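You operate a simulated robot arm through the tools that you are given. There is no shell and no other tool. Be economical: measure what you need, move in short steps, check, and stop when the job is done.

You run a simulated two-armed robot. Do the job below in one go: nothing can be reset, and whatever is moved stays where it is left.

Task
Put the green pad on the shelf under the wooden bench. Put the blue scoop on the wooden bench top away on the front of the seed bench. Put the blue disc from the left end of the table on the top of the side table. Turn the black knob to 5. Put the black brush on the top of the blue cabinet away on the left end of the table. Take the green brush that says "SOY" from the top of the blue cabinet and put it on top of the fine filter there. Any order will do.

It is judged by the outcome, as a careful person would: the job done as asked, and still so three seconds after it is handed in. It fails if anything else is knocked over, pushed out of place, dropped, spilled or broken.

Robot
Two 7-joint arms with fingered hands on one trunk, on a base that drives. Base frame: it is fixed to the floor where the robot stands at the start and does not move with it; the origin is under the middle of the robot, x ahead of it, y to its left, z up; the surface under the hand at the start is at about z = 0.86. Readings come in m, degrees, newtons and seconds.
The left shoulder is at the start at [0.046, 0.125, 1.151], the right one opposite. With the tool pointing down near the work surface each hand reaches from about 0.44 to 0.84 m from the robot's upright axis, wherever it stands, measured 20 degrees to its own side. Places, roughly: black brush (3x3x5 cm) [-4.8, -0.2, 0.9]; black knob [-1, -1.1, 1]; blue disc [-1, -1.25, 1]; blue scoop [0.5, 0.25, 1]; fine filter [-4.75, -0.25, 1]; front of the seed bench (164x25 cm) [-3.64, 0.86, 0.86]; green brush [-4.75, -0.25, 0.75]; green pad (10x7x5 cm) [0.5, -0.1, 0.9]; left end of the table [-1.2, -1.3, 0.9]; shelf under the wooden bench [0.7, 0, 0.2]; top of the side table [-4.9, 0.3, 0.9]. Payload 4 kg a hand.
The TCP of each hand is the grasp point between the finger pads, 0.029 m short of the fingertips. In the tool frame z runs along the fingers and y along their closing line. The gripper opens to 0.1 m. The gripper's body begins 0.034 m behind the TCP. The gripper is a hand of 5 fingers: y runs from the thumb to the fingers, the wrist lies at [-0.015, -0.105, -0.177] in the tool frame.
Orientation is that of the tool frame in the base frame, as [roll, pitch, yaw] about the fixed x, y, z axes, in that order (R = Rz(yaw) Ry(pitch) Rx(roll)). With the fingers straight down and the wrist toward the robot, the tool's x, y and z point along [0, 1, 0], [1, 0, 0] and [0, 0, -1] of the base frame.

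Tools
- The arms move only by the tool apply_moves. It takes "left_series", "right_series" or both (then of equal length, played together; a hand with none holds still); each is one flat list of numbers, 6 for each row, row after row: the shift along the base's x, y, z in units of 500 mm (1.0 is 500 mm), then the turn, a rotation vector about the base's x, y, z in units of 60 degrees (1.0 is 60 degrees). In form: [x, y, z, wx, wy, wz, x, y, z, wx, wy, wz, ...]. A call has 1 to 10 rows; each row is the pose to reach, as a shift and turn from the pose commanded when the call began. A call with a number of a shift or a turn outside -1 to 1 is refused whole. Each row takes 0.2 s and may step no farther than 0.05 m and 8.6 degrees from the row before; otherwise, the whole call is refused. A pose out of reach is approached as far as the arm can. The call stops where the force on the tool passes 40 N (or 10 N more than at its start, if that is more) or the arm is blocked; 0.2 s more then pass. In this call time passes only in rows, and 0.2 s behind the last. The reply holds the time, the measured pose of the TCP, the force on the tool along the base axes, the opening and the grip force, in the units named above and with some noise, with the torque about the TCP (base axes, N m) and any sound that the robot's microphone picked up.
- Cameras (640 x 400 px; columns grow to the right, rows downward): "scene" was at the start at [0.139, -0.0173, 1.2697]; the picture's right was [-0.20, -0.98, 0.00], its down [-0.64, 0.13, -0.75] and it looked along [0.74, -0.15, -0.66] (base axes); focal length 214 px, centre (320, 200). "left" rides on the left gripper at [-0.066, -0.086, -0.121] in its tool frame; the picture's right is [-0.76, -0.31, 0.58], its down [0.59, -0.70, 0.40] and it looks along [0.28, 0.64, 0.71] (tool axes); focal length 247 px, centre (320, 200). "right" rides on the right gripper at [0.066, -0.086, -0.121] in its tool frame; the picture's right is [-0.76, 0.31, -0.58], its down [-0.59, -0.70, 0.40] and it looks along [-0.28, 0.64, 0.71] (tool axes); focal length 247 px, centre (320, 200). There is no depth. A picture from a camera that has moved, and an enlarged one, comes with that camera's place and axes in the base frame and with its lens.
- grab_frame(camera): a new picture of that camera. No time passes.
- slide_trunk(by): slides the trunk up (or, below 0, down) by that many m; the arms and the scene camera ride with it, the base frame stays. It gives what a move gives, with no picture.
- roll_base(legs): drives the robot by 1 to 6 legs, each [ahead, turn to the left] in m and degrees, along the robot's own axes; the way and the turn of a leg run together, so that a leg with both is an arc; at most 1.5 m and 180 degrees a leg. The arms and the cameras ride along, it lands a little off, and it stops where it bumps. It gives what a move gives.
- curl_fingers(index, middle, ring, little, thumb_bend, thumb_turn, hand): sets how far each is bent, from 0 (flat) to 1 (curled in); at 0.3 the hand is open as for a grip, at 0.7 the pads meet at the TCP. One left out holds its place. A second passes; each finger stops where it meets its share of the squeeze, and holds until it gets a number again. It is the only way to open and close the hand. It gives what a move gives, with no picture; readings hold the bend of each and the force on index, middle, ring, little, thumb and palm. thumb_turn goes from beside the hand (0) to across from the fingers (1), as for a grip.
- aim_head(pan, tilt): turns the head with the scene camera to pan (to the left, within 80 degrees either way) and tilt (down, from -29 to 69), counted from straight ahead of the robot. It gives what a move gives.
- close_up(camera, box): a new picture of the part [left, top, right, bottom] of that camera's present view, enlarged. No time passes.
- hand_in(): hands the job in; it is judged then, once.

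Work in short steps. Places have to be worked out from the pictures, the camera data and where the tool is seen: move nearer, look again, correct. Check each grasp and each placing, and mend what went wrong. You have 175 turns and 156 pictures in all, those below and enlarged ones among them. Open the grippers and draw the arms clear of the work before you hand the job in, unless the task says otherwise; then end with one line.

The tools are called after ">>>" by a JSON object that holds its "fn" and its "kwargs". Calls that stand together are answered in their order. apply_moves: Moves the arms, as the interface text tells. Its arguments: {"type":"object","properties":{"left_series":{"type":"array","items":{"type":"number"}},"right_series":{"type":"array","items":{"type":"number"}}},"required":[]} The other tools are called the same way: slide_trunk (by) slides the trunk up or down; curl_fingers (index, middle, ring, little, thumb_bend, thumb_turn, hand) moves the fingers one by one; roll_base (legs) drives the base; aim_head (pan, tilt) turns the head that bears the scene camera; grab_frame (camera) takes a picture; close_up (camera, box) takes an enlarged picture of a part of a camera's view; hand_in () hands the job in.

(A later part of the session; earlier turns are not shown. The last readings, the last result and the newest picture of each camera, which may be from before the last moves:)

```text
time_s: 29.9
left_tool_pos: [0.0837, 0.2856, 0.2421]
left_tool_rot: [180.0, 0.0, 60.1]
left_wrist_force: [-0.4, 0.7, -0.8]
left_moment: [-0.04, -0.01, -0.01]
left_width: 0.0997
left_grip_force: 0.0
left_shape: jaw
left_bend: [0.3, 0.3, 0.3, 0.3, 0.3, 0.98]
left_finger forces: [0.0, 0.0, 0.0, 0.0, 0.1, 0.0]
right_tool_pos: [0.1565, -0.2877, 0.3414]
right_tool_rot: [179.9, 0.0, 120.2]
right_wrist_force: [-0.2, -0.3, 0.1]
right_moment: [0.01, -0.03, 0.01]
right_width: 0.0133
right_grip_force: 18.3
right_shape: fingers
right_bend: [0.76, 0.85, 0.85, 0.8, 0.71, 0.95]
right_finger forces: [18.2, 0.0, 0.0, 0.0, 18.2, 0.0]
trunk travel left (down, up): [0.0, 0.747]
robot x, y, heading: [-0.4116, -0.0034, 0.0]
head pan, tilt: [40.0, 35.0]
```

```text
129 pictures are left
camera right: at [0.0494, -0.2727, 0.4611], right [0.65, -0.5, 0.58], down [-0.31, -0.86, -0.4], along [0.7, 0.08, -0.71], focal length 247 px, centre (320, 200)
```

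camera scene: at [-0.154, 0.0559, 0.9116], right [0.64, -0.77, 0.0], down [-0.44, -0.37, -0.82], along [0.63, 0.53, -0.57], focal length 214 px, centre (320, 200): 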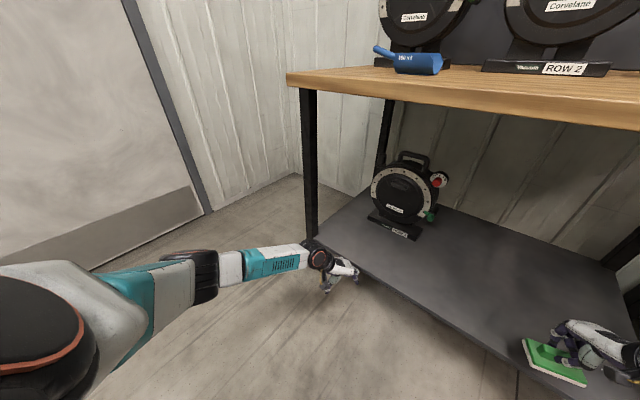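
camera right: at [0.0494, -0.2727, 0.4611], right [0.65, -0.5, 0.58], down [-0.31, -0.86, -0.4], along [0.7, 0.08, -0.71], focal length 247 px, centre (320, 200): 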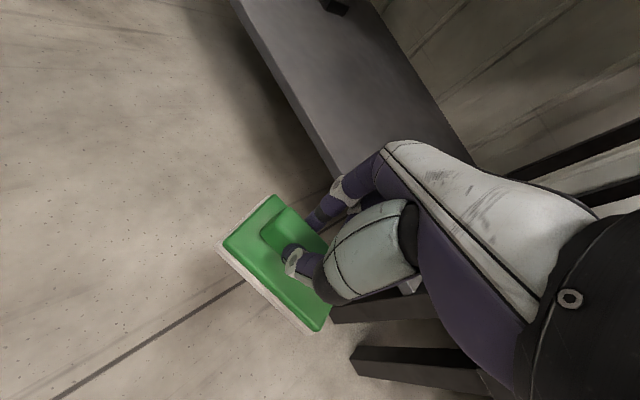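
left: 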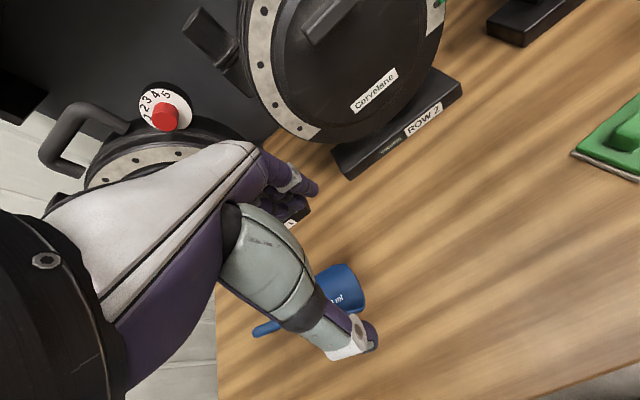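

No limit now. I extend 0.1 m, then roll ahead to bring the pad over the shelf.

>>> {"fn": "apply_moves", "kwargs": {"right_series": [0.07, 0.02, 0, 0, 0, 0, 0.14, 0.05, 0, 0, 0, 0, 0.2, 0.07, 0, 0, 0, 0]}}

>>> {"fn": "roll_base", "kwargs": {"legs": [[0.19, 0]]}}

>>> {"fn": "grab_frame", "kwargs": {"camera": "right"}}

```text
time_s: 30.6
left_tool_pos: [0.0819, 0.2856, 0.2406]
left_tool_rot: [-179.9, 0.0, 59.9]
left_wrist_force: [0.4, 0.6, -0.2]
left_moment: [0.01, 0.02, -0.02]
left_width: 0.0998
left_grip_force: 0.0
left_shape: jaw
left_bend: [0.3, 0.3, 0.3, 0.3, 0.3, 0.98]
left_finger forces: [0.0, 0.0, 0.0, 0.0, 0.0, 0.1]
right_tool_pos: [0.2549, -0.2531, 0.34]
right_tool_rot: [-179.8, -0.1, 120.1]
right_wrist_force: [0.9, -0.5, -0.2]
right_moment: [0.01, 0.01, -0.03]
right_width: 0.0135
right_grip_force: 18.1
right_shape: fingers
right_bend: [0.76, 0.85, 0.85, 0.8, 0.71, 0.95]
right_finger forces: [18.2, 0.0, 0.0, 0.0, 18.2, 0.0]
trunk travel left (down, up): [0.0, 0.747]
robot x, y, heading: [-0.4135, 0.0006, -0.2]
head pan, tilt: [40.0, 35.0]
```

```text
time_s: 32.2
left_tool_pos: [0.2715, 0.2874, 0.2429]
left_tool_rot: [179.9, 0.1, 60.2]
left_wrist_force: [0.0, -0.1, -0.7]
left_moment: [-0.02, -0.04, 0.02]
left_width: 0.1001
left_grip_force: 0.0
left_shape: jaw
left_bend: [0.3, 0.3, 0.3, 0.3, 0.3, 0.98]
left_finger forces: [0.0, 0.0, 0.0, 0.0, 0.1, 0.0]
right_tool_pos: [0.4463, -0.2508, 0.3396]
right_tool_rot: [-180.0, -0.2, 120.3]
right_wrist_force: [0.3, 0.4, -1.3]
right_moment: [0.01, 0.01, -0.01]
right_width: 0.0136
right_grip_force: 18.3
right_shape: fingers
right_bend: [0.76, 0.85, 0.85, 0.8, 0.71, 0.95]
right_finger forces: [18.1, 0.0, 0.0, 0.0, 18.1, 0.0]
trunk travel left (down, up): [0.0, 0.747]
robot x, y, heading: [-0.2268, 0.0021, 0.2]
head pan, tilt: [40.0, 35.0]
```

```text
128 pictures are left
camera right: at [0.3393, -0.2367, 0.4605], right [0.65, -0.5, 0.58], down [-0.31, -0.86, -0.4], along [0.7, 0.08, -0.71], focal length 247 px, centre (320, 200)
```

right: 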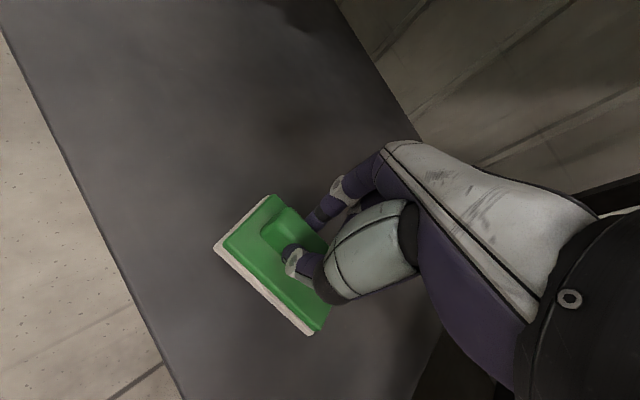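

The whole pad is over the shelf. I lower it gently, watching the force.

>>> {"fn": "apply_moves", "kwargs": {"right_series": [0, 0, -0.03, 0, 0, 0, 0, 0, -0.06, 0, 0, 0, 0, 0, -0.08, 0, 0, 0]}}

>>> {"fn": "grab_frame", "kwargs": {"camera": "right"}}

```text
time_s: 33.0
left_tool_pos: [0.271, 0.2882, 0.2413]
left_tool_rot: [-179.8, -0.1, 60.2]
left_wrist_force: [-0.2, -0.9, -1.0]
left_moment: [-0.03, -0.03, 0.01]
left_width: 0.1
left_grip_force: 0.1
left_shape: jaw
left_bend: [0.3, 0.3, 0.3, 0.3, 0.3, 0.98]
left_finger forces: [0.1, 0.0, 0.0, 0.1, 0.0, 0.0]
right_tool_pos: [0.4464, -0.251, 0.2998]
right_tool_rot: [-179.8, 0.0, 120.2]
right_wrist_force: [-0.5, 0.2, -1.3]
right_moment: [-0.02, -0.02, -0.03]
right_width: 0.0135
right_grip_force: 17.7
right_shape: fingers
right_bend: [0.76, 0.85, 0.85, 0.8, 0.71, 0.95]
right_finger forces: [18.1, 0.0, 0.0, 0.0, 18.1, 0.1]
trunk travel left (down, up): [0.0, 0.747]
robot x, y, heading: [-0.2229, 0.0027, 0.2]
head pan, tilt: [40.0, 35.0]
```

```text
127 pictures are left
camera right: at [0.3398, -0.2366, 0.4204], right [0.65, -0.5, 0.58], down [-0.31, -0.86, -0.4], along [0.7, 0.08, -0.71], focal length 247 px, centre (320, 200)
```

right: 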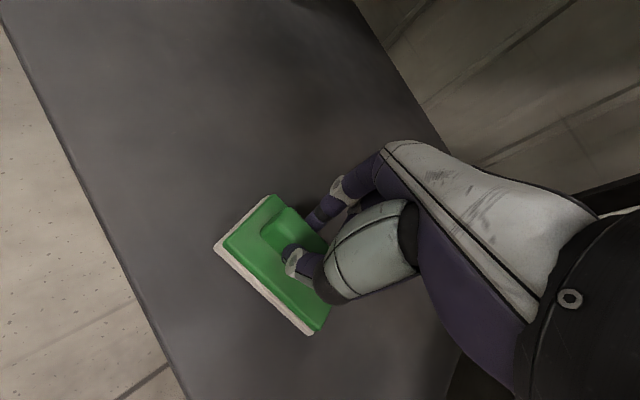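

No contact yet; I go on 1.5 cm at a time.

>>> {"fn": "apply_moves", "kwargs": {"right_series": [0, 0, -0.015, 0, 0, 0, 0, 0, -0.03, 0, 0, 0]}}

>>> {"fn": "apply_moves", "kwargs": {"right_series": [0, 0, -0.01, 0, 0, 0, 0, 0, -0.02, 0, 0, 0]}}

>>> {"fn": "grab_frame", "kwargs": {"camera": "right"}}

```text
time_s: 33.6
left_tool_pos: [0.2705, 0.2879, 0.2417]
left_tool_rot: [179.9, 0.0, 60.1]
left_wrist_force: [-0.2, 0.7, -0.8]
left_moment: [0.02, -0.01, 0.0]
left_width: 0.0999
left_grip_force: 0.0
left_shape: jaw
left_bend: [0.3, 0.3, 0.3, 0.3, 0.3, 0.98]
left_finger forces: [0.0, 0.0, 0.0, 0.0, 0.1, 0.0]
right_tool_pos: [0.4461, -0.2514, 0.2849]
right_tool_rot: [180.0, 0.0, 120.2]
right_wrist_force: [-1.2, 0.2, 3.6]
right_moment: [0.02, -0.02, -0.02]
right_width: 0.0137
right_grip_force: 19.1
right_shape: fingers
right_bend: [0.76, 0.85, 0.85, 0.8, 0.71, 0.95]
right_finger forces: [18.1, 0.0, 0.1, 0.0, 19.2, 0.0]
trunk travel left (down, up): [0.0, 0.747]
robot x, y, heading: [-0.2255, -0.0013, 0.5]
head pan, tilt: [40.0, 35.0]
```

```text
time_s: 34.2
left_tool_pos: [0.2716, 0.287, 0.2424]
left_tool_rot: [179.9, 0.1, 60.3]
left_wrist_force: [0.1, -0.7, 0.2]
left_moment: [0.0, 0.03, -0.02]
left_width: 0.0999
left_grip_force: 0.1
left_shape: jaw
left_bend: [0.3, 0.3, 0.3, 0.3, 0.3, 0.98]
left_finger forces: [0.1, 0.0, 0.0, 0.0, 0.1, 0.0]
right_tool_pos: [0.4455, -0.2502, 0.2843]
right_tool_rot: [179.7, 0.1, 120.1]
right_wrist_force: [2.4, -1.6, 11.1]
right_moment: [0.09, -0.12, -0.07]
right_width: 0.0134
right_grip_force: 20.2
right_shape: fingers
right_bend: [0.76, 0.85, 0.85, 0.8, 0.72, 0.95]
right_finger forces: [21.0, 0.1, 0.0, 0.0, 19.1, 0.0]
right hand out of reach, approached as far as the arm can: row 1, 2
trunk travel left (down, up): [0.0, 0.747]
robot x, y, heading: [-0.2246, -0.0011, -0.2]
head pan, tilt: [40.0, 35.0]
```

```text
126 pictures are left
camera right: at [0.3374, -0.2364, 0.4042], right [0.64, -0.5, 0.58], down [-0.31, -0.86, -0.4], along [0.7, 0.08, -0.71], focal length 247 px, centre (320, 200)
```

right: 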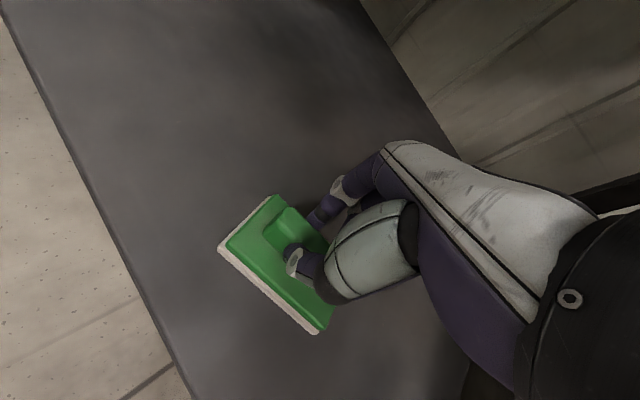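

The upward force rose to 11 N: the pad is standing on the shelf (z≈0.22). I open the hand.

>>> {"fn": "curl_fingers", "kwargs": {"hand": "right", "index": 0.3, "middle": 0.3, "ring": 0.3, "little": 0.3, "thumb_bend": 0.3, "thumb_turn": 0.98}}

>>> {"fn": "apply_moves", "kwargs": {"right_series": [0, 0, 0.06, 0, 0, 0, 0, 0, 0.12, 0, 0, 0, 0, 0, 0.2, 0, 0, 0]}}

>>> {"fn": "grab_frame", "kwargs": {"camera": "right"}}

```text
time_s: 35.2
left_tool_pos: [0.2722, 0.287, 0.2403]
left_tool_rot: [180.0, 0.0, 60.1]
left_wrist_force: [-0.6, -0.2, 0.9]
left_moment: [-0.01, 0.0, 0.03]
left_width: 0.1001
left_grip_force: 0.1
left_shape: jaw
left_bend: [0.3, 0.3, 0.3, 0.3, 0.3, 0.98]
left_finger forces: [0.0, 0.0, 0.0, 0.0, 0.0, 0.0]
right_tool_pos: [0.443, -0.2511, 0.2816]
right_tool_rot: [180.0, 0.0, 120.2]
right_wrist_force: [0.6, -1.7, 14.2]
right_moment: [-0.34, -0.27, -0.04]
right_width: 0.0987
right_grip_force: 6.1
right_shape: fingers
right_bend: [0.3, 0.3, 0.9, 0.3, 0.3, 0.96]
right_finger forces: [0.0, 0.0, 13.2, 0.0, 0.0, 0.0]
trunk travel left (down, up): [0.0, 0.747]
robot x, y, heading: [-0.2266, -0.0018, 0.1]
head pan, tilt: [40.0, 35.0]
```

```text
time_s: 36.0
left_tool_pos: [0.2712, 0.2874, 0.2413]
left_tool_rot: [180.0, 0.0, 60.1]
left_wrist_force: [-0.2, -0.8, -0.2]
left_moment: [0.0, 0.02, -0.02]
left_width: 0.0998
left_grip_force: 0.1
left_shape: jaw
left_bend: [0.3, 0.3, 0.3, 0.3, 0.3, 0.98]
left_finger forces: [0.0, 0.0, 0.0, 0.1, 0.0, 0.0]
right_tool_pos: [0.4422, -0.2525, 0.3804]
right_tool_rot: [-179.8, -0.1, 120.1]
right_wrist_force: [0.6, -0.6, 0.1]
right_moment: [0.01, -0.04, -0.03]
right_width: 0.099
right_grip_force: 0.0
right_shape: fingers
right_bend: [0.3, 0.3, 0.3, 0.3, 0.3, 0.96]
right_finger forces: [0.0, 0.0, 0.0, 0.0, 0.0, 0.1]
trunk travel left (down, up): [0.0, 0.747]
robot x, y, heading: [-0.2278, 0.0016, 0.3]
head pan, tilt: [40.0, 35.0]
```

```text
125 pictures are left
camera right: at [0.3359, -0.2377, 0.5021], right [0.65, -0.5, 0.57], down [-0.31, -0.86, -0.4], along [0.69, 0.08, -0.72], focal length 247 px, centre (320, 200)
```

right: 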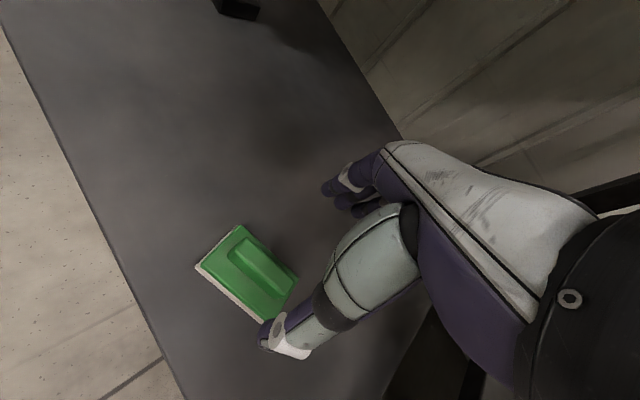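

The pad lies flat, fully on the shelf. I back out and raise the trunk again.

>>> {"fn": "roll_base", "kwargs": {"legs": [[-0.35, 0]]}}

>>> {"fn": "slide_trunk", "kwargs": {"by": 0.35}}

>>> {"fn": "aim_head", "kwargs": {"pan": 0, "tilt": 41}}

>>> {"fn": "grab_frame", "kwargs": {"camera": "scene"}}

```text
time_s: 38.3
left_tool_pos: [-0.0788, 0.288, 0.2415]
left_tool_rot: [180.0, 0.0, 60.4]
left_wrist_force: [0.2, 0.1, 0.3]
left_moment: [0.02, 0.0, 0.01]
left_width: 0.1
left_grip_force: 0.1
left_shape: jaw
left_bend: [0.3, 0.3, 0.3, 0.3, 0.3, 0.98]
left_finger forces: [0.1, 0.1, 0.0, 0.0, 0.0, 0.0]
right_tool_pos: [0.0948, -0.2513, 0.3809]
right_tool_rot: [-180.0, 0.0, 120.4]
right_wrist_force: [0.5, -0.8, -0.2]
right_moment: [0.0, 0.01, 0.02]
right_width: 0.0987
right_grip_force: 0.0
right_shape: fingers
right_bend: [0.3, 0.3, 0.3, 0.3, 0.3, 0.96]
right_finger forces: [0.0, 0.0, 0.0, 0.0, 0.0, 0.0]
trunk travel left (down, up): [0.0, 0.747]
robot x, y, heading: [-0.5753, 0.0011, 0.4]
head pan, tilt: [40.0, 35.0]
```

```text
time_s: 41.7
left_tool_pos: [-0.0786, 0.2876, 0.5911]
left_tool_rot: [-180.0, 0.0, 60.5]
left_wrist_force: [-0.5, 0.0, -0.6]
left_moment: [0.03, -0.01, 0.05]
left_width: 0.1001
left_grip_force: 0.1
left_shape: jaw
left_bend: [0.3, 0.3, 0.3, 0.3, 0.3, 0.98]
left_finger forces: [0.1, 0.0, 0.0, 0.1, 0.1, 0.0]
right_tool_pos: [0.1085, -0.2512, 0.8709]
right_tool_rot: [168.8, 6.4, 119.7]
right_wrist_force: [0.0, 0.2, -0.3]
right_moment: [-0.01, 0.02, -0.01]
right_width: 0.0988
right_grip_force: 0.0
right_shape: fingers
right_bend: [0.3, 0.3, 0.3, 0.3, 0.3, 0.96]
right_finger forces: [0.0, 0.0, 0.1, 0.0, 0.0, 0.0]
trunk travel left (down, up): [-0.35, 0.397]
robot x, y, heading: [-0.5742, -0.0061, 0.4]
head pan, tilt: [40.0, 35.0]
```

```text
time_s: 42.8
left_tool_pos: [-0.0785, 0.2877, 0.5912]
left_tool_rot: [-179.9, 0.0, 60.3]
left_wrist_force: [-0.4, 0.1, 0.3]
left_moment: [0.0, 0.01, 0.0]
left_width: 0.0997
left_grip_force: 0.0
left_shape: jaw
left_bend: [0.3, 0.3, 0.3, 0.3, 0.3, 0.98]
left_finger forces: [0.0, 0.0, 0.1, 0.1, 0.1, 0.0]
right_tool_pos: [0.1077, -0.2512, 0.8708]
right_tool_rot: [168.8, 6.4, 119.8]
right_wrist_force: [-0.6, -0.2, 0.2]
right_moment: [0.0, 0.0, 0.02]
right_width: 0.0987
right_grip_force: 0.2
right_shape: fingers
right_bend: [0.3, 0.3, 0.3, 0.3, 0.3, 0.96]
right_finger forces: [0.0, 0.0, 0.0, 0.1, 0.1, 0.1]
trunk travel left (down, up): [-0.35, 0.397]
robot x, y, heading: [-0.5739, -0.0037, 0.2]
head pan, tilt: [0.0, 41.0]
```

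```text
124 pictures are left
camera scene: at [-0.4339, -0.0012, 1.2697], right [0.01, -1.0, 0.0], down [-0.66, -0.01, -0.75], along [0.75, 0.01, -0.66], focal length 214 px, centre (320, 200)
```

scene: 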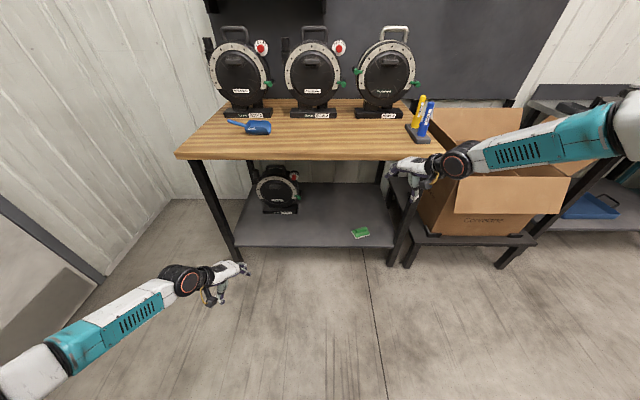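

The pad rests on the shelf. Next the scoop: its handle runs from about (0.51, 0.35) to (0.53, 0.44). I raise both hands and level them first.

>>> {"fn": "apply_moves", "kwargs": {"left_series": [0, 0, 0.09, 0, 0, 0.1, 0, 0, 0.18, 0, 0, 0.2, 0, 0, 0.27, 0, 0, 0.3, 0, 0, 0.36, 0, 0, 0.4, 0, 0, 0.45, 0, 0, 0.5, 0, 0, 0.54, 0, 0, 0.5, 0, 0, 0.63, 0, 0, 0.5, 0, 0, 0.72, 0, 0, 0.5, 0, 0, 0.81, 0, 0, 0.5, 0, 0, 0.9, 0, 0, 0.5], "right_series": [0, 0, 0.05, 0.01, 0.05, -0.12, -0.02, 0, 0.1, 0.02, 0.1, -0.24, -0.06, 0, 0.16, 0.04, 0.16, -0.36, -0.1, 0, 0.22, 0.056, 0.213, -0.48, -0.15, 0, 0.28, 0.056, 0.213, -0.5, -0.2, 0, 0.34, 0.056, 0.213, -0.5, -0.25, 0, 0.4, 0.056, 0.213, -0.5, -0.3, 0, 0.46, 0.056, 0.213, -0.5, -0.3, 0, 0.5, 0.056, 0.213, -0.5, -0.3, 0, 0.5, 0.056, 0.213, -0.5]}}

```text
time_s: 45.0
left_tool_pos: [-0.0781, 0.2875, 1.0409]
left_tool_rot: [-179.9, 0.0, 90.4]
left_wrist_force: [-0.5, 0.6, 0.2]
left_moment: [0.0, -0.02, -0.02]
left_width: 0.1
left_grip_force: 0.2
left_shape: jaw
left_bend: [0.3, 0.3, 0.3, 0.3, 0.3, 0.98]
left_finger forces: [0.1, 0.0, 0.0, 0.0, 0.1, 0.0]
right_tool_pos: [-0.0425, -0.2518, 1.1224]
right_tool_rot: [-179.9, -0.1, 90.3]
right_wrist_force: [-0.4, -0.2, -0.1]
right_moment: [0.0, -0.02, -0.01]
right_width: 0.0989
right_grip_force: 0.1
right_shape: fingers
right_bend: [0.3, 0.3, 0.3, 0.3, 0.3, 0.96]
right_finger forces: [0.1, 0.0, 0.0, 0.0, 0.1, 0.0]
right hand out of reach, approached as far as the arm can: row 1
trunk travel left (down, up): [-0.35, 0.397]
robot x, y, heading: [-0.5709, -0.0059, 0.2]
head pan, tilt: [0.0, 41.0]
```

Hands are up and level. I drive back to the bench, slightly short of the start position.

>>> {"fn": "roll_base", "kwargs": {"legs": [[0.52, 0]]}}

>>> {"fn": "aim_head", "kwargs": {"pan": 35, "tilt": 45}}

>>> {"fn": "grab_frame", "kwargs": {"camera": "scene"}}

>>> {"fn": "grab_frame", "kwargs": {"camera": "left"}}

```text
time_s: 48.0
left_tool_pos: [0.4431, 0.2903, 1.0395]
left_tool_rot: [-179.9, 0.0, 90.2]
left_wrist_force: [-0.2, -0.4, -0.2]
left_moment: [0.02, -0.02, 0.0]
left_width: 0.0999
left_grip_force: 0.0
left_shape: jaw
left_bend: [0.3, 0.3, 0.3, 0.3, 0.3, 0.98]
left_finger forces: [0.1, 0.0, 0.0, 0.1, 0.1, 0.0]
right_tool_pos: [0.4801, -0.2498, 1.1214]
right_tool_rot: [-179.8, -0.1, 90.0]
right_wrist_force: [0.5, 0.3, -0.7]
right_moment: [0.03, 0.01, 0.05]
right_width: 0.0987
right_grip_force: 0.0
right_shape: fingers
right_bend: [0.3, 0.3, 0.3, 0.3, 0.3, 0.96]
right_finger forces: [0.0, 0.0, 0.0, 0.1, 0.0, 0.0]
trunk travel left (down, up): [-0.35, 0.397]
robot x, y, heading: [-0.0546, 0.0035, 0.2]
head pan, tilt: [0.0, 41.0]
```

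```text
time_s: 49.0
left_tool_pos: [0.4439, 0.29, 1.0404]
left_tool_rot: [-180.0, 0.0, 90.2]
left_wrist_force: [-0.1, -0.1, 0.6]
left_moment: [0.02, 0.01, 0.01]
left_width: 0.0999
left_grip_force: 0.0
left_shape: jaw
left_bend: [0.3, 0.3, 0.3, 0.3, 0.3, 0.98]
left_finger forces: [0.0, 0.1, 0.0, 0.0, 0.1, 0.2]
right_tool_pos: [0.4783, -0.2501, 1.1216]
right_tool_rot: [-180.0, -0.1, 90.1]
right_wrist_force: [0.5, 0.4, 0.3]
right_moment: [0.02, 0.02, 0.0]
right_width: 0.099
right_grip_force: 0.1
right_shape: fingers
right_bend: [0.3, 0.3, 0.3, 0.3, 0.3, 0.96]
right_finger forces: [0.1, 0.0, 0.0, 0.1, 0.0, 0.1]
trunk travel left (down, up): [-0.35, 0.397]
robot x, y, heading: [-0.0538, -0.0, 0.3]
head pan, tilt: [35.0, 45.0]
```

```text
123 pictures are left
camera scene: at [0.0687, 0.0478, 1.2639], right [0.58, -0.82, 0.0], down [-0.58, -0.41, -0.71], along [0.58, 0.41, -0.71], focal length 214 px, centre (320, 200)
```

scene: 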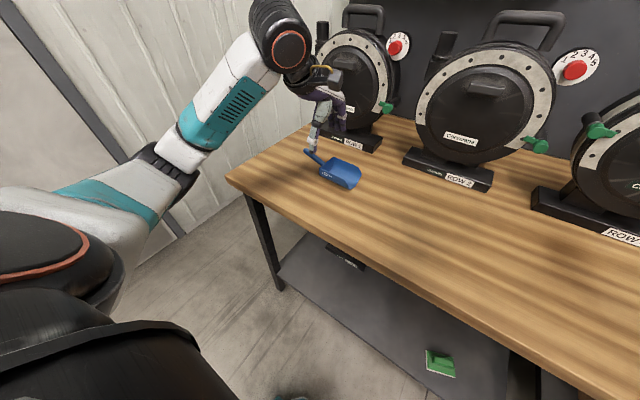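

```text
122 pictures are left
camera left: at [0.3574, 0.2239, 1.1616], right [-0.3, -0.76, -0.58], down [-0.71, 0.59, -0.4], along [0.64, 0.29, -0.71], focal length 247 px, centre (320, 200)
```

left: 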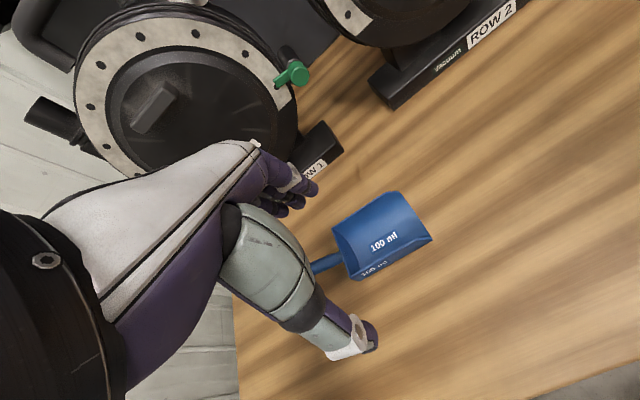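

I move the left hand over the handle at about (0.522, 0.385), staying at z≈0.99.

>>> {"fn": "apply_moves", "kwargs": {"left_series": [0.06, 0.07, 0, 0, 0, 0, 0.11, 0.13, -0.03, 0, 0, 0, 0.156, 0.19, -0.08, 0, 0, 0]}}

>>> {"fn": "grab_frame", "kwargs": {"camera": "left"}}

>>> {"fn": "close_up", "kwargs": {"camera": "scene", "box": [240, 100, 400, 200]}}

```text
time_s: 49.8
left_tool_pos: [0.5212, 0.3851, 0.999]
left_tool_rot: [179.9, 0.0, 90.2]
left_wrist_force: [-0.8, -0.4, 0.0]
left_moment: [0.01, -0.01, -0.05]
left_width: 0.0999
left_grip_force: 0.0
left_shape: jaw
left_bend: [0.3, 0.3, 0.3, 0.3, 0.3, 0.98]
left_finger forces: [0.0, 0.0, 0.0, 0.0, 0.0, 0.0]
right_tool_pos: [0.4794, -0.2491, 1.1203]
right_tool_rot: [-179.8, 0.0, 90.1]
right_wrist_force: [-0.5, 0.1, 0.4]
right_moment: [0.0, -0.01, 0.0]
right_width: 0.0988
right_grip_force: 0.0
right_shape: fingers
right_bend: [0.3, 0.3, 0.3, 0.3, 0.3, 0.96]
right_finger forces: [0.0, 0.0, 0.0, 0.1, 0.0, 0.0]
trunk travel left (down, up): [-0.35, 0.397]
robot x, y, heading: [-0.0489, 0.0013, 0.4]
head pan, tilt: [35.0, 45.0]
```

```text
121 pictures are left
camera left: at [0.4363, 0.32, 1.1212], right [-0.3, -0.76, -0.58], down [-0.71, 0.59, -0.4], along [0.64, 0.29, -0.71], focal length 247 px, centre (320, 200)
```

left: 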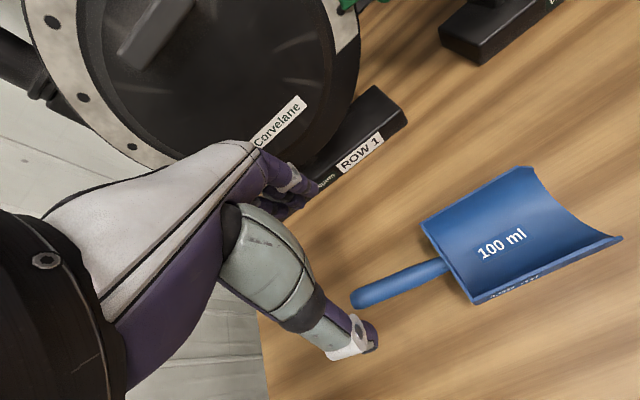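

```text
4.00 times, centred on (320, 150) of scene
camera zoom: at [0.0691, 0.0483, 1.2638], right [0.58, -0.82, 0.0], down [-0.58, -0.41, -0.71], along [0.58, 0.41, -0.71], focal length 858 px, centre (320, 400)
```

zoom: 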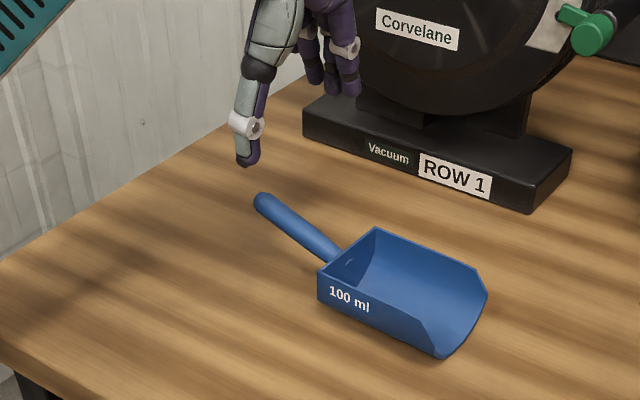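

Handle centre is about (0.510, 0.378), tilted ~14° from y. I turn the hand to match and go down to z≈0.897.

>>> {"fn": "apply_moves", "kwargs": {"left_series": [-0.022, -0.014, -0.05, 0, 0, -0.12, -0.022, -0.014, -0.12, 0, 0, -0.24, -0.022, -0.014, -0.17, 0, 0, -0.24]}}

>>> {"fn": "grab_frame", "kwargs": {"camera": "left"}}

>>> {"fn": "close_up", "kwargs": {"camera": "scene", "box": [240, 100, 400, 200]}}

```text
time_s: 50.6
left_tool_pos: [0.5105, 0.3788, 0.9148]
left_tool_rot: [180.0, 0.0, 75.8]
left_wrist_force: [0.8, -0.1, 0.0]
left_moment: [-0.03, 0.03, 0.0]
left_width: 0.0998
left_grip_force: 0.1
left_shape: jaw
left_bend: [0.3, 0.3, 0.3, 0.3, 0.3, 0.98]
left_finger forces: [0.0, 0.0, 0.0, 0.0, 0.0, 0.0]
right_tool_pos: [0.478, -0.2493, 1.1219]
right_tool_rot: [-179.9, -0.1, 90.1]
right_wrist_force: [0.7, 0.2, -0.2]
right_moment: [0.01, 0.01, 0.01]
right_width: 0.0986
right_grip_force: 0.1
right_shape: fingers
right_bend: [0.3, 0.3, 0.3, 0.3, 0.3, 0.96]
right_finger forces: [0.1, 0.0, 0.0, 0.0, 0.1, 0.0]
trunk travel left (down, up): [-0.35, 0.397]
robot x, y, heading: [-0.0546, 0.0032, 0.2]
head pan, tilt: [35.0, 45.0]
```

```text
119 pictures are left
camera left: at [0.4113, 0.3356, 1.0361], right [-0.48, -0.66, -0.58], down [-0.54, 0.74, -0.4], along [0.69, 0.12, -0.71], focal length 247 px, centre (320, 200)
```

left: 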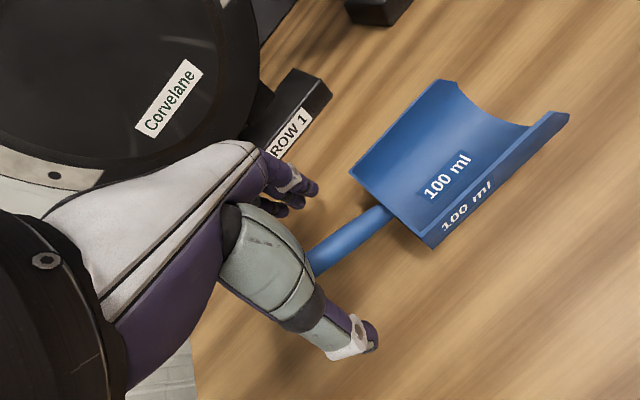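

```text
4.00 times, centred on (320, 150) of scene
camera zoom: at [0.0687, 0.048, 1.2639], right [0.58, -0.82, 0.0], down [-0.58, -0.41, -0.71], along [0.58, 0.41, -0.71], focal length 858 px, centre (320, 400)
```

zoom: 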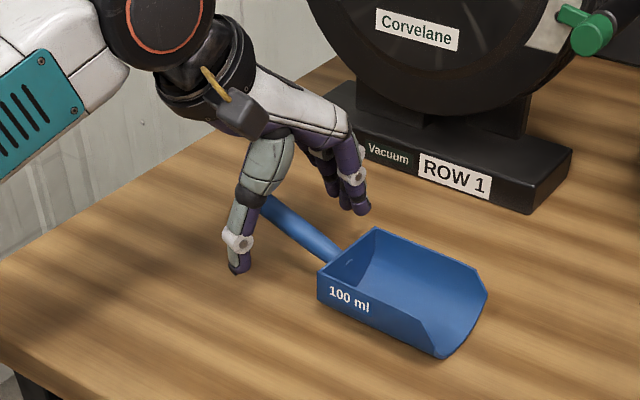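

The hand straddles the handle well. I go down the last 1.7 cm and close.

>>> {"fn": "apply_moves", "kwargs": {"left_series": [0, 0, -0.02, 0, 0, 0, 0, 0, -0.036, 0, 0, 0]}}

>>> {"fn": "curl_fingers", "kwargs": {"hand": "left", "index": 0.75, "middle": 0.75, "ring": 0.75, "little": 0.75, "thumb_bend": 0.75}}

>>> {"fn": "grab_frame", "kwargs": {"camera": "left"}}

```text
time_s: 51.2
left_tool_pos: [0.5105, 0.3779, 0.8966]
left_tool_rot: [-180.0, 0.0, 75.9]
left_wrist_force: [0.2, -0.4, -0.4]
left_moment: [-0.01, 0.0, 0.01]
left_width: 0.0998
left_grip_force: 0.0
left_shape: jaw
left_bend: [0.3, 0.3, 0.3, 0.3, 0.3, 0.98]
left_finger forces: [0.1, 0.1, 0.0, 0.0, 0.0, 0.0]
right_tool_pos: [0.4786, -0.2501, 1.1204]
right_tool_rot: [-179.9, -0.1, 90.1]
right_wrist_force: [-0.4, 0.3, -1.5]
right_moment: [0.01, -0.01, 0.02]
right_width: 0.099
right_grip_force: 0.2
right_shape: fingers
right_bend: [0.3, 0.3, 0.3, 0.3, 0.3, 0.96]
right_finger forces: [0.0, 0.0, 0.0, 0.0, 0.0, 0.0]
trunk travel left (down, up): [-0.35, 0.397]
robot x, y, heading: [-0.0497, -0.0015, 0.4]
head pan, tilt: [35.0, 45.0]
```

```text
time_s: 52.2
left_tool_pos: [0.5104, 0.3776, 0.8974]
left_tool_rot: [-180.0, 0.0, 75.8]
left_wrist_force: [0.3, -0.3, -0.3]
left_moment: [0.02, 0.0, 0.02]
left_width: 0.0002
left_grip_force: 0.0
left_shape: fingers
left_bend: [0.74, 0.75, 0.75, 0.75, 0.72, 0.97]
left_finger forces: [0.1, 0.0, 0.0, 0.1, 0.0, 0.0]
right_tool_pos: [0.4792, -0.2492, 1.1202]
right_tool_rot: [-179.9, -0.1, 90.1]
right_wrist_force: [-0.2, 0.2, 0.6]
right_moment: [0.01, 0.02, 0.0]
right_width: 0.0987
right_grip_force: 0.0
right_shape: fingers
right_bend: [0.3, 0.3, 0.3, 0.3, 0.3, 0.96]
right_finger forces: [0.0, 0.0, 0.0, 0.0, 0.0, 0.0]
trunk travel left (down, up): [-0.35, 0.397]
robot x, y, heading: [-0.0538, 0.0015, 0.4]
head pan, tilt: [35.0, 45.0]
```

```text
117 pictures are left
camera left: at [0.4111, 0.3354, 1.0183], right [-0.48, -0.66, -0.58], down [-0.54, 0.74, -0.4], along [0.69, 0.12, -0.71], focal length 247 px, centre (320, 200)
```

left: 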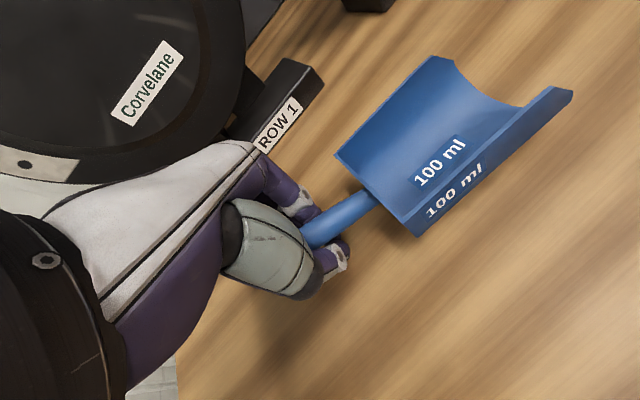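

The pads met beneath the handle, so the handle sits higher. I open, rise 1.5 cm and close again.

>>> {"fn": "curl_fingers", "kwargs": {"hand": "left", "index": 0.4, "middle": 0.4, "ring": 0.4, "little": 0.4, "thumb_bend": 0.4}}

>>> {"fn": "apply_moves", "kwargs": {"left_series": [0, 0, 0.015, 0, 0, 0, 0, 0, 0.03, 0, 0, 0]}}

>>> {"fn": "curl_fingers", "kwargs": {"hand": "left", "index": 0.8, "middle": 0.8, "ring": 0.8, "little": 0.8, "thumb_bend": 0.8}}

>>> {"fn": "grab_frame", "kwargs": {"camera": "left"}}

```text
time_s: 53.2
left_tool_pos: [0.51, 0.3784, 0.897]
left_tool_rot: [-179.9, -0.1, 75.8]
left_wrist_force: [-0.5, -0.2, 0.1]
left_moment: [-0.03, -0.01, -0.01]
left_width: 0.074
left_grip_force: 0.1
left_shape: fingers
left_bend: [0.4, 0.4, 0.4, 0.4, 0.4, 0.97]
left_finger forces: [0.0, 0.0, 0.0, 0.0, 0.0, 0.1]
right_tool_pos: [0.4788, -0.2495, 1.1218]
right_tool_rot: [-179.9, -0.2, 90.1]
right_wrist_force: [0.1, -0.1, 0.9]
right_moment: [-0.02, 0.0, 0.0]
right_width: 0.099
right_grip_force: 0.0
right_shape: fingers
right_bend: [0.3, 0.3, 0.3, 0.3, 0.3, 0.96]
right_finger forces: [0.0, 0.0, 0.0, 0.1, 0.1, 0.0]
trunk travel left (down, up): [-0.35, 0.397]
robot x, y, heading: [-0.0542, 0.0013, 0.4]
head pan, tilt: [35.0, 45.0]
```

```text
time_s: 53.8
left_tool_pos: [0.5098, 0.3782, 0.9124]
left_tool_rot: [-180.0, 0.1, 75.9]
left_wrist_force: [0.2, -0.3, 0.1]
left_moment: [0.01, 0.02, 0.02]
left_width: 0.0742
left_grip_force: 0.0
left_shape: fingers
left_bend: [0.4, 0.4, 0.4, 0.4, 0.4, 0.97]
left_finger forces: [0.0, 0.0, 0.0, 0.0, 0.0, 0.0]
right_tool_pos: [0.4782, -0.2497, 1.1205]
right_tool_rot: [-179.9, -0.1, 90.1]
right_wrist_force: [0.4, 0.6, 0.2]
right_moment: [0.0, 0.02, 0.01]
right_width: 0.0987
right_grip_force: 0.0
right_shape: fingers
right_bend: [0.3, 0.3, 0.3, 0.3, 0.3, 0.96]
right_finger forces: [0.1, 0.0, 0.1, 0.0, 0.1, 0.1]
trunk travel left (down, up): [-0.35, 0.397]
robot x, y, heading: [-0.0532, 0.0009, 0.3]
head pan, tilt: [35.0, 45.0]
```

```text
time_s: 54.8
left_tool_pos: [0.5106, 0.377, 0.9123]
left_tool_rot: [-179.9, -0.1, 75.8]
left_wrist_force: [-0.1, 0.9, 0.1]
left_moment: [0.03, 0.0, 0.02]
left_width: 0.0002
left_grip_force: 1.4
left_shape: fingers
left_bend: [0.78, 0.8, 0.8, 0.8, 0.73, 0.97]
left_finger forces: [0.6, 0.8, 0.0, 0.0, 0.6, 0.0]
right_tool_pos: [0.4777, -0.251, 1.1217]
right_tool_rot: [-179.9, -0.1, 90.1]
right_wrist_force: [-0.1, 0.3, 0.5]
right_moment: [-0.04, -0.03, 0.03]
right_width: 0.099
right_grip_force: 0.0
right_shape: fingers
right_bend: [0.3, 0.3, 0.3, 0.3, 0.3, 0.96]
right_finger forces: [0.0, 0.1, 0.1, 0.1, 0.1, 0.1]
trunk travel left (down, up): [-0.35, 0.397]
robot x, y, heading: [-0.0537, 0.0067, 0.6]
head pan, tilt: [35.0, 45.0]
```

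```text
116 pictures are left
camera left: at [0.4108, 0.3355, 1.0334], right [-0.48, -0.66, -0.58], down [-0.54, 0.74, -0.4], along [0.69, 0.12, -0.71], focal length 247 px, centre (320, 200)
```

left: 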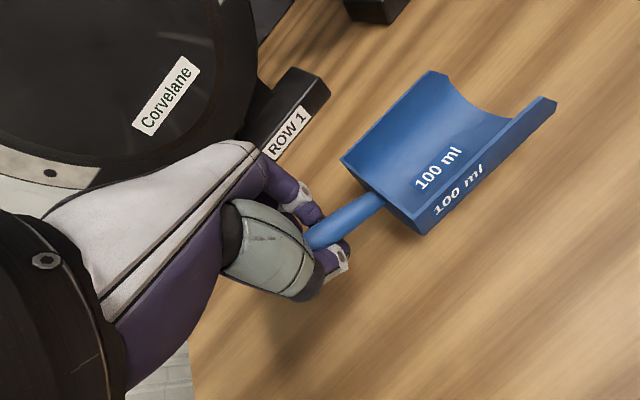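

The handle evidently slopes up toward its end (z≈0.91–0.93 there). I open, rise 2 cm more, shift 0.8 cm toward the robot, and close.

>>> {"fn": "curl_fingers", "kwargs": {"hand": "left", "index": 0.3, "middle": 0.3, "ring": 0.3, "little": 0.3, "thumb_bend": 0.3}}

>>> {"fn": "apply_moves", "kwargs": {"left_series": [-0.008, 0, 0.02, 0, 0, 0.06, -0.016, 0, 0.036, 0, 0, 0.12]}}

>>> {"fn": "close_up", "kwargs": {"camera": "left", "box": [220, 100, 460, 300]}}

>>> {"fn": "close_up", "kwargs": {"camera": "scene", "box": [270, 110, 390, 185]}}

```text
time_s: 55.8
left_tool_pos: [0.5106, 0.3771, 0.9116]
left_tool_rot: [-179.9, 0.0, 75.8]
left_wrist_force: [0.4, -0.2, -0.8]
left_moment: [0.0, 0.01, -0.01]
left_width: 0.0984
left_grip_force: 0.0
left_shape: fingers
left_bend: [0.3, 0.3, 0.3, 0.3, 0.3, 0.97]
left_finger forces: [0.0, 0.0, 0.1, 0.0, 0.1, 0.1]
right_tool_pos: [0.4785, -0.2505, 1.1204]
right_tool_rot: [-179.9, -0.1, 90.1]
right_wrist_force: [0.0, -1.0, -0.2]
right_moment: [-0.03, 0.0, 0.0]
right_width: 0.0991
right_grip_force: 0.1
right_shape: fingers
right_bend: [0.3, 0.3, 0.3, 0.3, 0.3, 0.96]
right_finger forces: [0.0, 0.0, 0.0, 0.0, 0.0, 0.0]
trunk travel left (down, up): [-0.35, 0.397]
robot x, y, heading: [-0.0539, 0.0006, 0.1]
head pan, tilt: [35.0, 45.0]
```

```text
time_s: 56.4
left_tool_pos: [0.5016, 0.3778, 0.9296]
left_tool_rot: [-179.9, 0.1, 83.1]
left_wrist_force: [-0.5, 0.1, 0.2]
left_moment: [0.0, 0.01, 0.05]
left_width: 0.0983
left_grip_force: 0.0
left_shape: fingers
left_bend: [0.3, 0.3, 0.3, 0.3, 0.3, 0.97]
left_finger forces: [0.1, 0.0, 0.0, 0.1, 0.0, 0.0]
right_tool_pos: [0.4784, -0.2495, 1.1224]
right_tool_rot: [-179.8, 0.0, 90.1]
right_wrist_force: [-0.9, -0.1, 0.0]
right_moment: [0.01, -0.01, -0.02]
right_width: 0.0989
right_grip_force: 0.0
right_shape: fingers
right_bend: [0.3, 0.3, 0.3, 0.3, 0.3, 0.96]
right_finger forces: [0.1, 0.0, 0.1, 0.0, 0.0, 0.1]
trunk travel left (down, up): [-0.35, 0.397]
robot x, y, heading: [-0.0567, -0.0005, 0.4]
head pan, tilt: [35.0, 45.0]
```

```text
2.00 times, centred on (340, 200) of left
camera zoom: at [0.4092, 0.3232, 1.051], right [-0.4, -0.71, -0.58], down [-0.63, 0.67, -0.4], along [0.67, 0.2, -0.71], focal length 494 px, centre (280, 200)
```

zoom: 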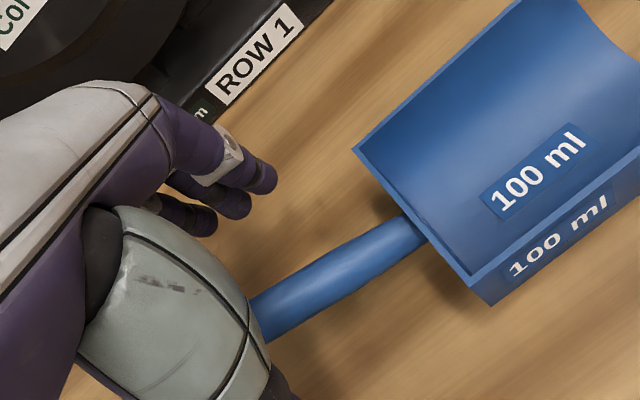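

```text
5.33 times, centred on (330, 148) of scene
camera zoom: at [0.0686, 0.0478, 1.2639], right [0.58, -0.82, 0.0], down [-0.58, -0.41, -0.71], along [0.58, 0.41, -0.71], focal length 1144 px, centre (267, 480)
```

zoom: 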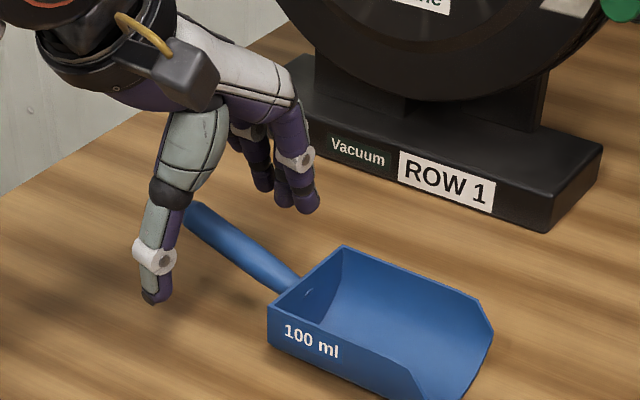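

Triangulating, the handle at y=0.378 is near (0.502, z 0.91–0.92), centred in the hand now. I close.

>>> {"fn": "curl_fingers", "kwargs": {"hand": "left", "index": 0.75, "middle": 0.75, "ring": 0.75, "little": 0.75, "thumb_bend": 0.75}}

>>> {"fn": "close_up", "kwargs": {"camera": "left", "box": [220, 100, 460, 300]}}

>>> {"fn": "close_up", "kwargs": {"camera": "scene", "box": [270, 110, 390, 185]}}

```text
time_s: 57.4
left_tool_pos: [0.504, 0.3765, 0.9288]
left_tool_rot: [180.0, 0.0, 83.1]
left_wrist_force: [0.1, 0.4, 1.1]
left_moment: [-0.01, -0.05, -0.03]
left_width: 0.0102
left_grip_force: 11.3
left_shape: fingers
left_bend: [0.73, 0.74, 0.75, 0.75, 0.67, 0.95]
left_finger forces: [8.4, 2.4, 0.0, 0.0, 10.2, 0.1]
right_tool_pos: [0.4784, -0.2497, 1.1217]
right_tool_rot: [-179.9, -0.2, 90.2]
right_wrist_force: [-1.0, -0.3, 0.3]
right_moment: [-0.02, -0.01, 0.01]
right_width: 0.0989
right_grip_force: 0.1
right_shape: fingers
right_bend: [0.3, 0.3, 0.3, 0.3, 0.3, 0.96]
right_finger forces: [0.1, 0.1, 0.1, 0.0, 0.1, 0.0]
trunk travel left (down, up): [-0.35, 0.397]
robot x, y, heading: [-0.0535, 0.004, 0.4]
head pan, tilt: [35.0, 45.0]
```

```text
2.00 times, centred on (340, 200) of left
camera zoom: at [0.4092, 0.3233, 1.0512], right [-0.4, -0.71, -0.58], down [-0.63, 0.67, -0.4], along [0.67, 0.2, -0.71], focal length 494 px, centre (280, 200)
```

zoom: 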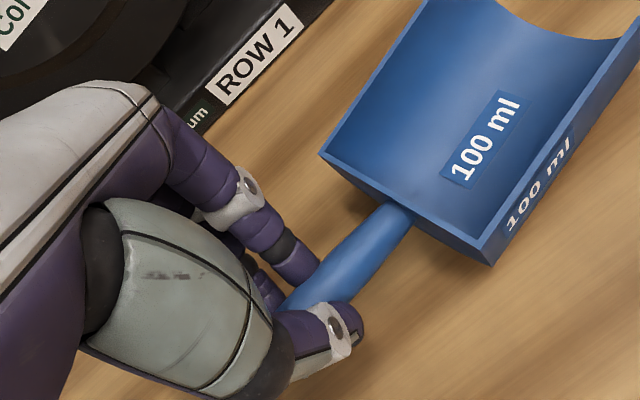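

```text
5.33 times, centred on (330, 148) of scene
camera zoom: at [0.0686, 0.0479, 1.2639], right [0.58, -0.82, 0.0], down [-0.58, -0.41, -0.71], along [0.58, 0.41, -0.71], focal length 1144 px, centre (267, 480)
```

zoom: 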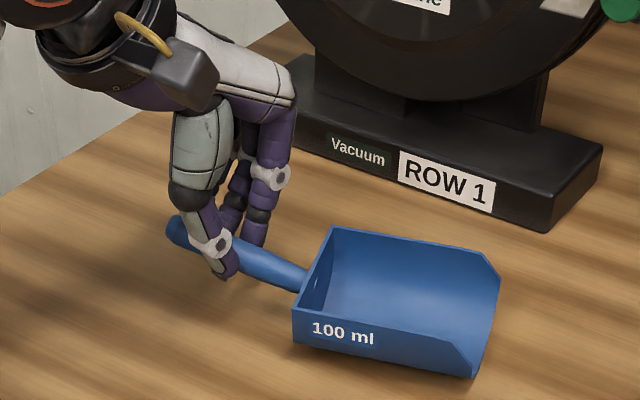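

Gripped by thumb, index and middle. I squeeze harder and lift a little.

>>> {"fn": "curl_fingers", "kwargs": {"hand": "left", "index": 0.88, "middle": 0.9, "ring": 0.9, "little": 0.9, "thumb_bend": 0.85}}

>>> {"fn": "apply_moves", "kwargs": {"left_series": [0, 0, 0.04, 0, 0, 0, 0, 0, 0.08, 0, 0, 0]}}

>>> {"fn": "grab_frame", "kwargs": {"camera": "left"}}

>>> {"fn": "close_up", "kwargs": {"camera": "scene", "box": [270, 110, 390, 185]}}

```text
time_s: 58.4
left_tool_pos: [0.5023, 0.3772, 0.9296]
left_tool_rot: [-180.0, 0.0, 82.9]
left_wrist_force: [-0.1, -0.5, -0.3]
left_moment: [-0.02, 0.03, -0.04]
left_width: 0.0
left_grip_force: 0.1
left_shape: fingers
left_bend: [0.8, 0.9, 0.9, 0.9, 0.75, 0.95]
left_finger forces: [0.0, 0.1, 0.0, 0.0, 0.1, 0.0]
right_tool_pos: [0.4785, -0.2498, 1.1206]
right_tool_rot: [-179.9, -0.2, 90.0]
right_wrist_force: [0.4, 0.4, 0.6]
right_moment: [0.01, -0.02, -0.03]
right_width: 0.099
right_grip_force: 0.1
right_shape: fingers
right_bend: [0.3, 0.3, 0.3, 0.3, 0.3, 0.96]
right_finger forces: [0.0, 0.0, 0.0, 0.0, 0.0, 0.0]
trunk travel left (down, up): [-0.35, 0.397]
robot x, y, heading: [-0.0535, 0.0041, 0.3]
head pan, tilt: [35.0, 45.0]
```

```text
time_s: 59.0
left_tool_pos: [0.5018, 0.3769, 0.9687]
left_tool_rot: [179.9, 0.0, 83.1]
left_wrist_force: [0.0, -0.2, 0.3]
left_moment: [-0.07, 0.0, 0.01]
left_width: 0.0
left_grip_force: 0.1
left_shape: fingers
left_bend: [0.8, 0.9, 0.9, 0.9, 0.75, 0.95]
left_finger forces: [0.1, 0.1, 0.0, 0.0, 0.0, 0.0]
right_tool_pos: [0.4781, -0.2493, 1.122]
right_tool_rot: [-179.9, 0.0, 90.1]
right_wrist_force: [0.6, 0.6, 0.1]
right_moment: [0.0, 0.0, -0.03]
right_width: 0.0987
right_grip_force: 0.1
right_shape: fingers
right_bend: [0.3, 0.3, 0.3, 0.3, 0.3, 0.96]
right_finger forces: [0.0, 0.1, 0.0, 0.0, 0.0, 0.0]
trunk travel left (down, up): [-0.35, 0.397]
robot x, y, heading: [-0.0547, 0.0011, 0.3]
head pan, tilt: [35.0, 45.0]
```

```text
111 pictures are left
camera left: at [0.4091, 0.3237, 1.0911], right [-0.4, -0.71, -0.58], down [-0.63, 0.67, -0.4], along [0.67, 0.2, -0.71], focal length 247 px, centre (320, 200)
```

left: 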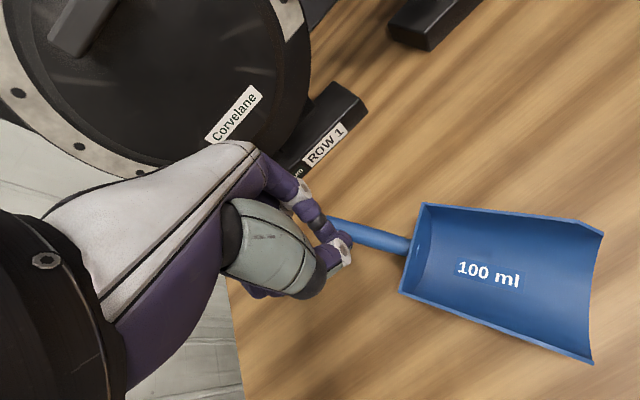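

```text
5.33 times, centred on (330, 148) of scene
camera zoom: at [0.0686, 0.0478, 1.2639], right [0.58, -0.82, 0.0], down [-0.58, -0.41, -0.71], along [0.58, 0.41, -0.71], focal length 1144 px, centre (267, 480)
```

zoom: 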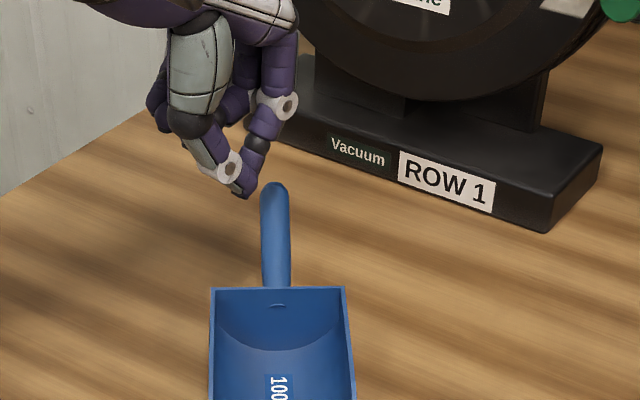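

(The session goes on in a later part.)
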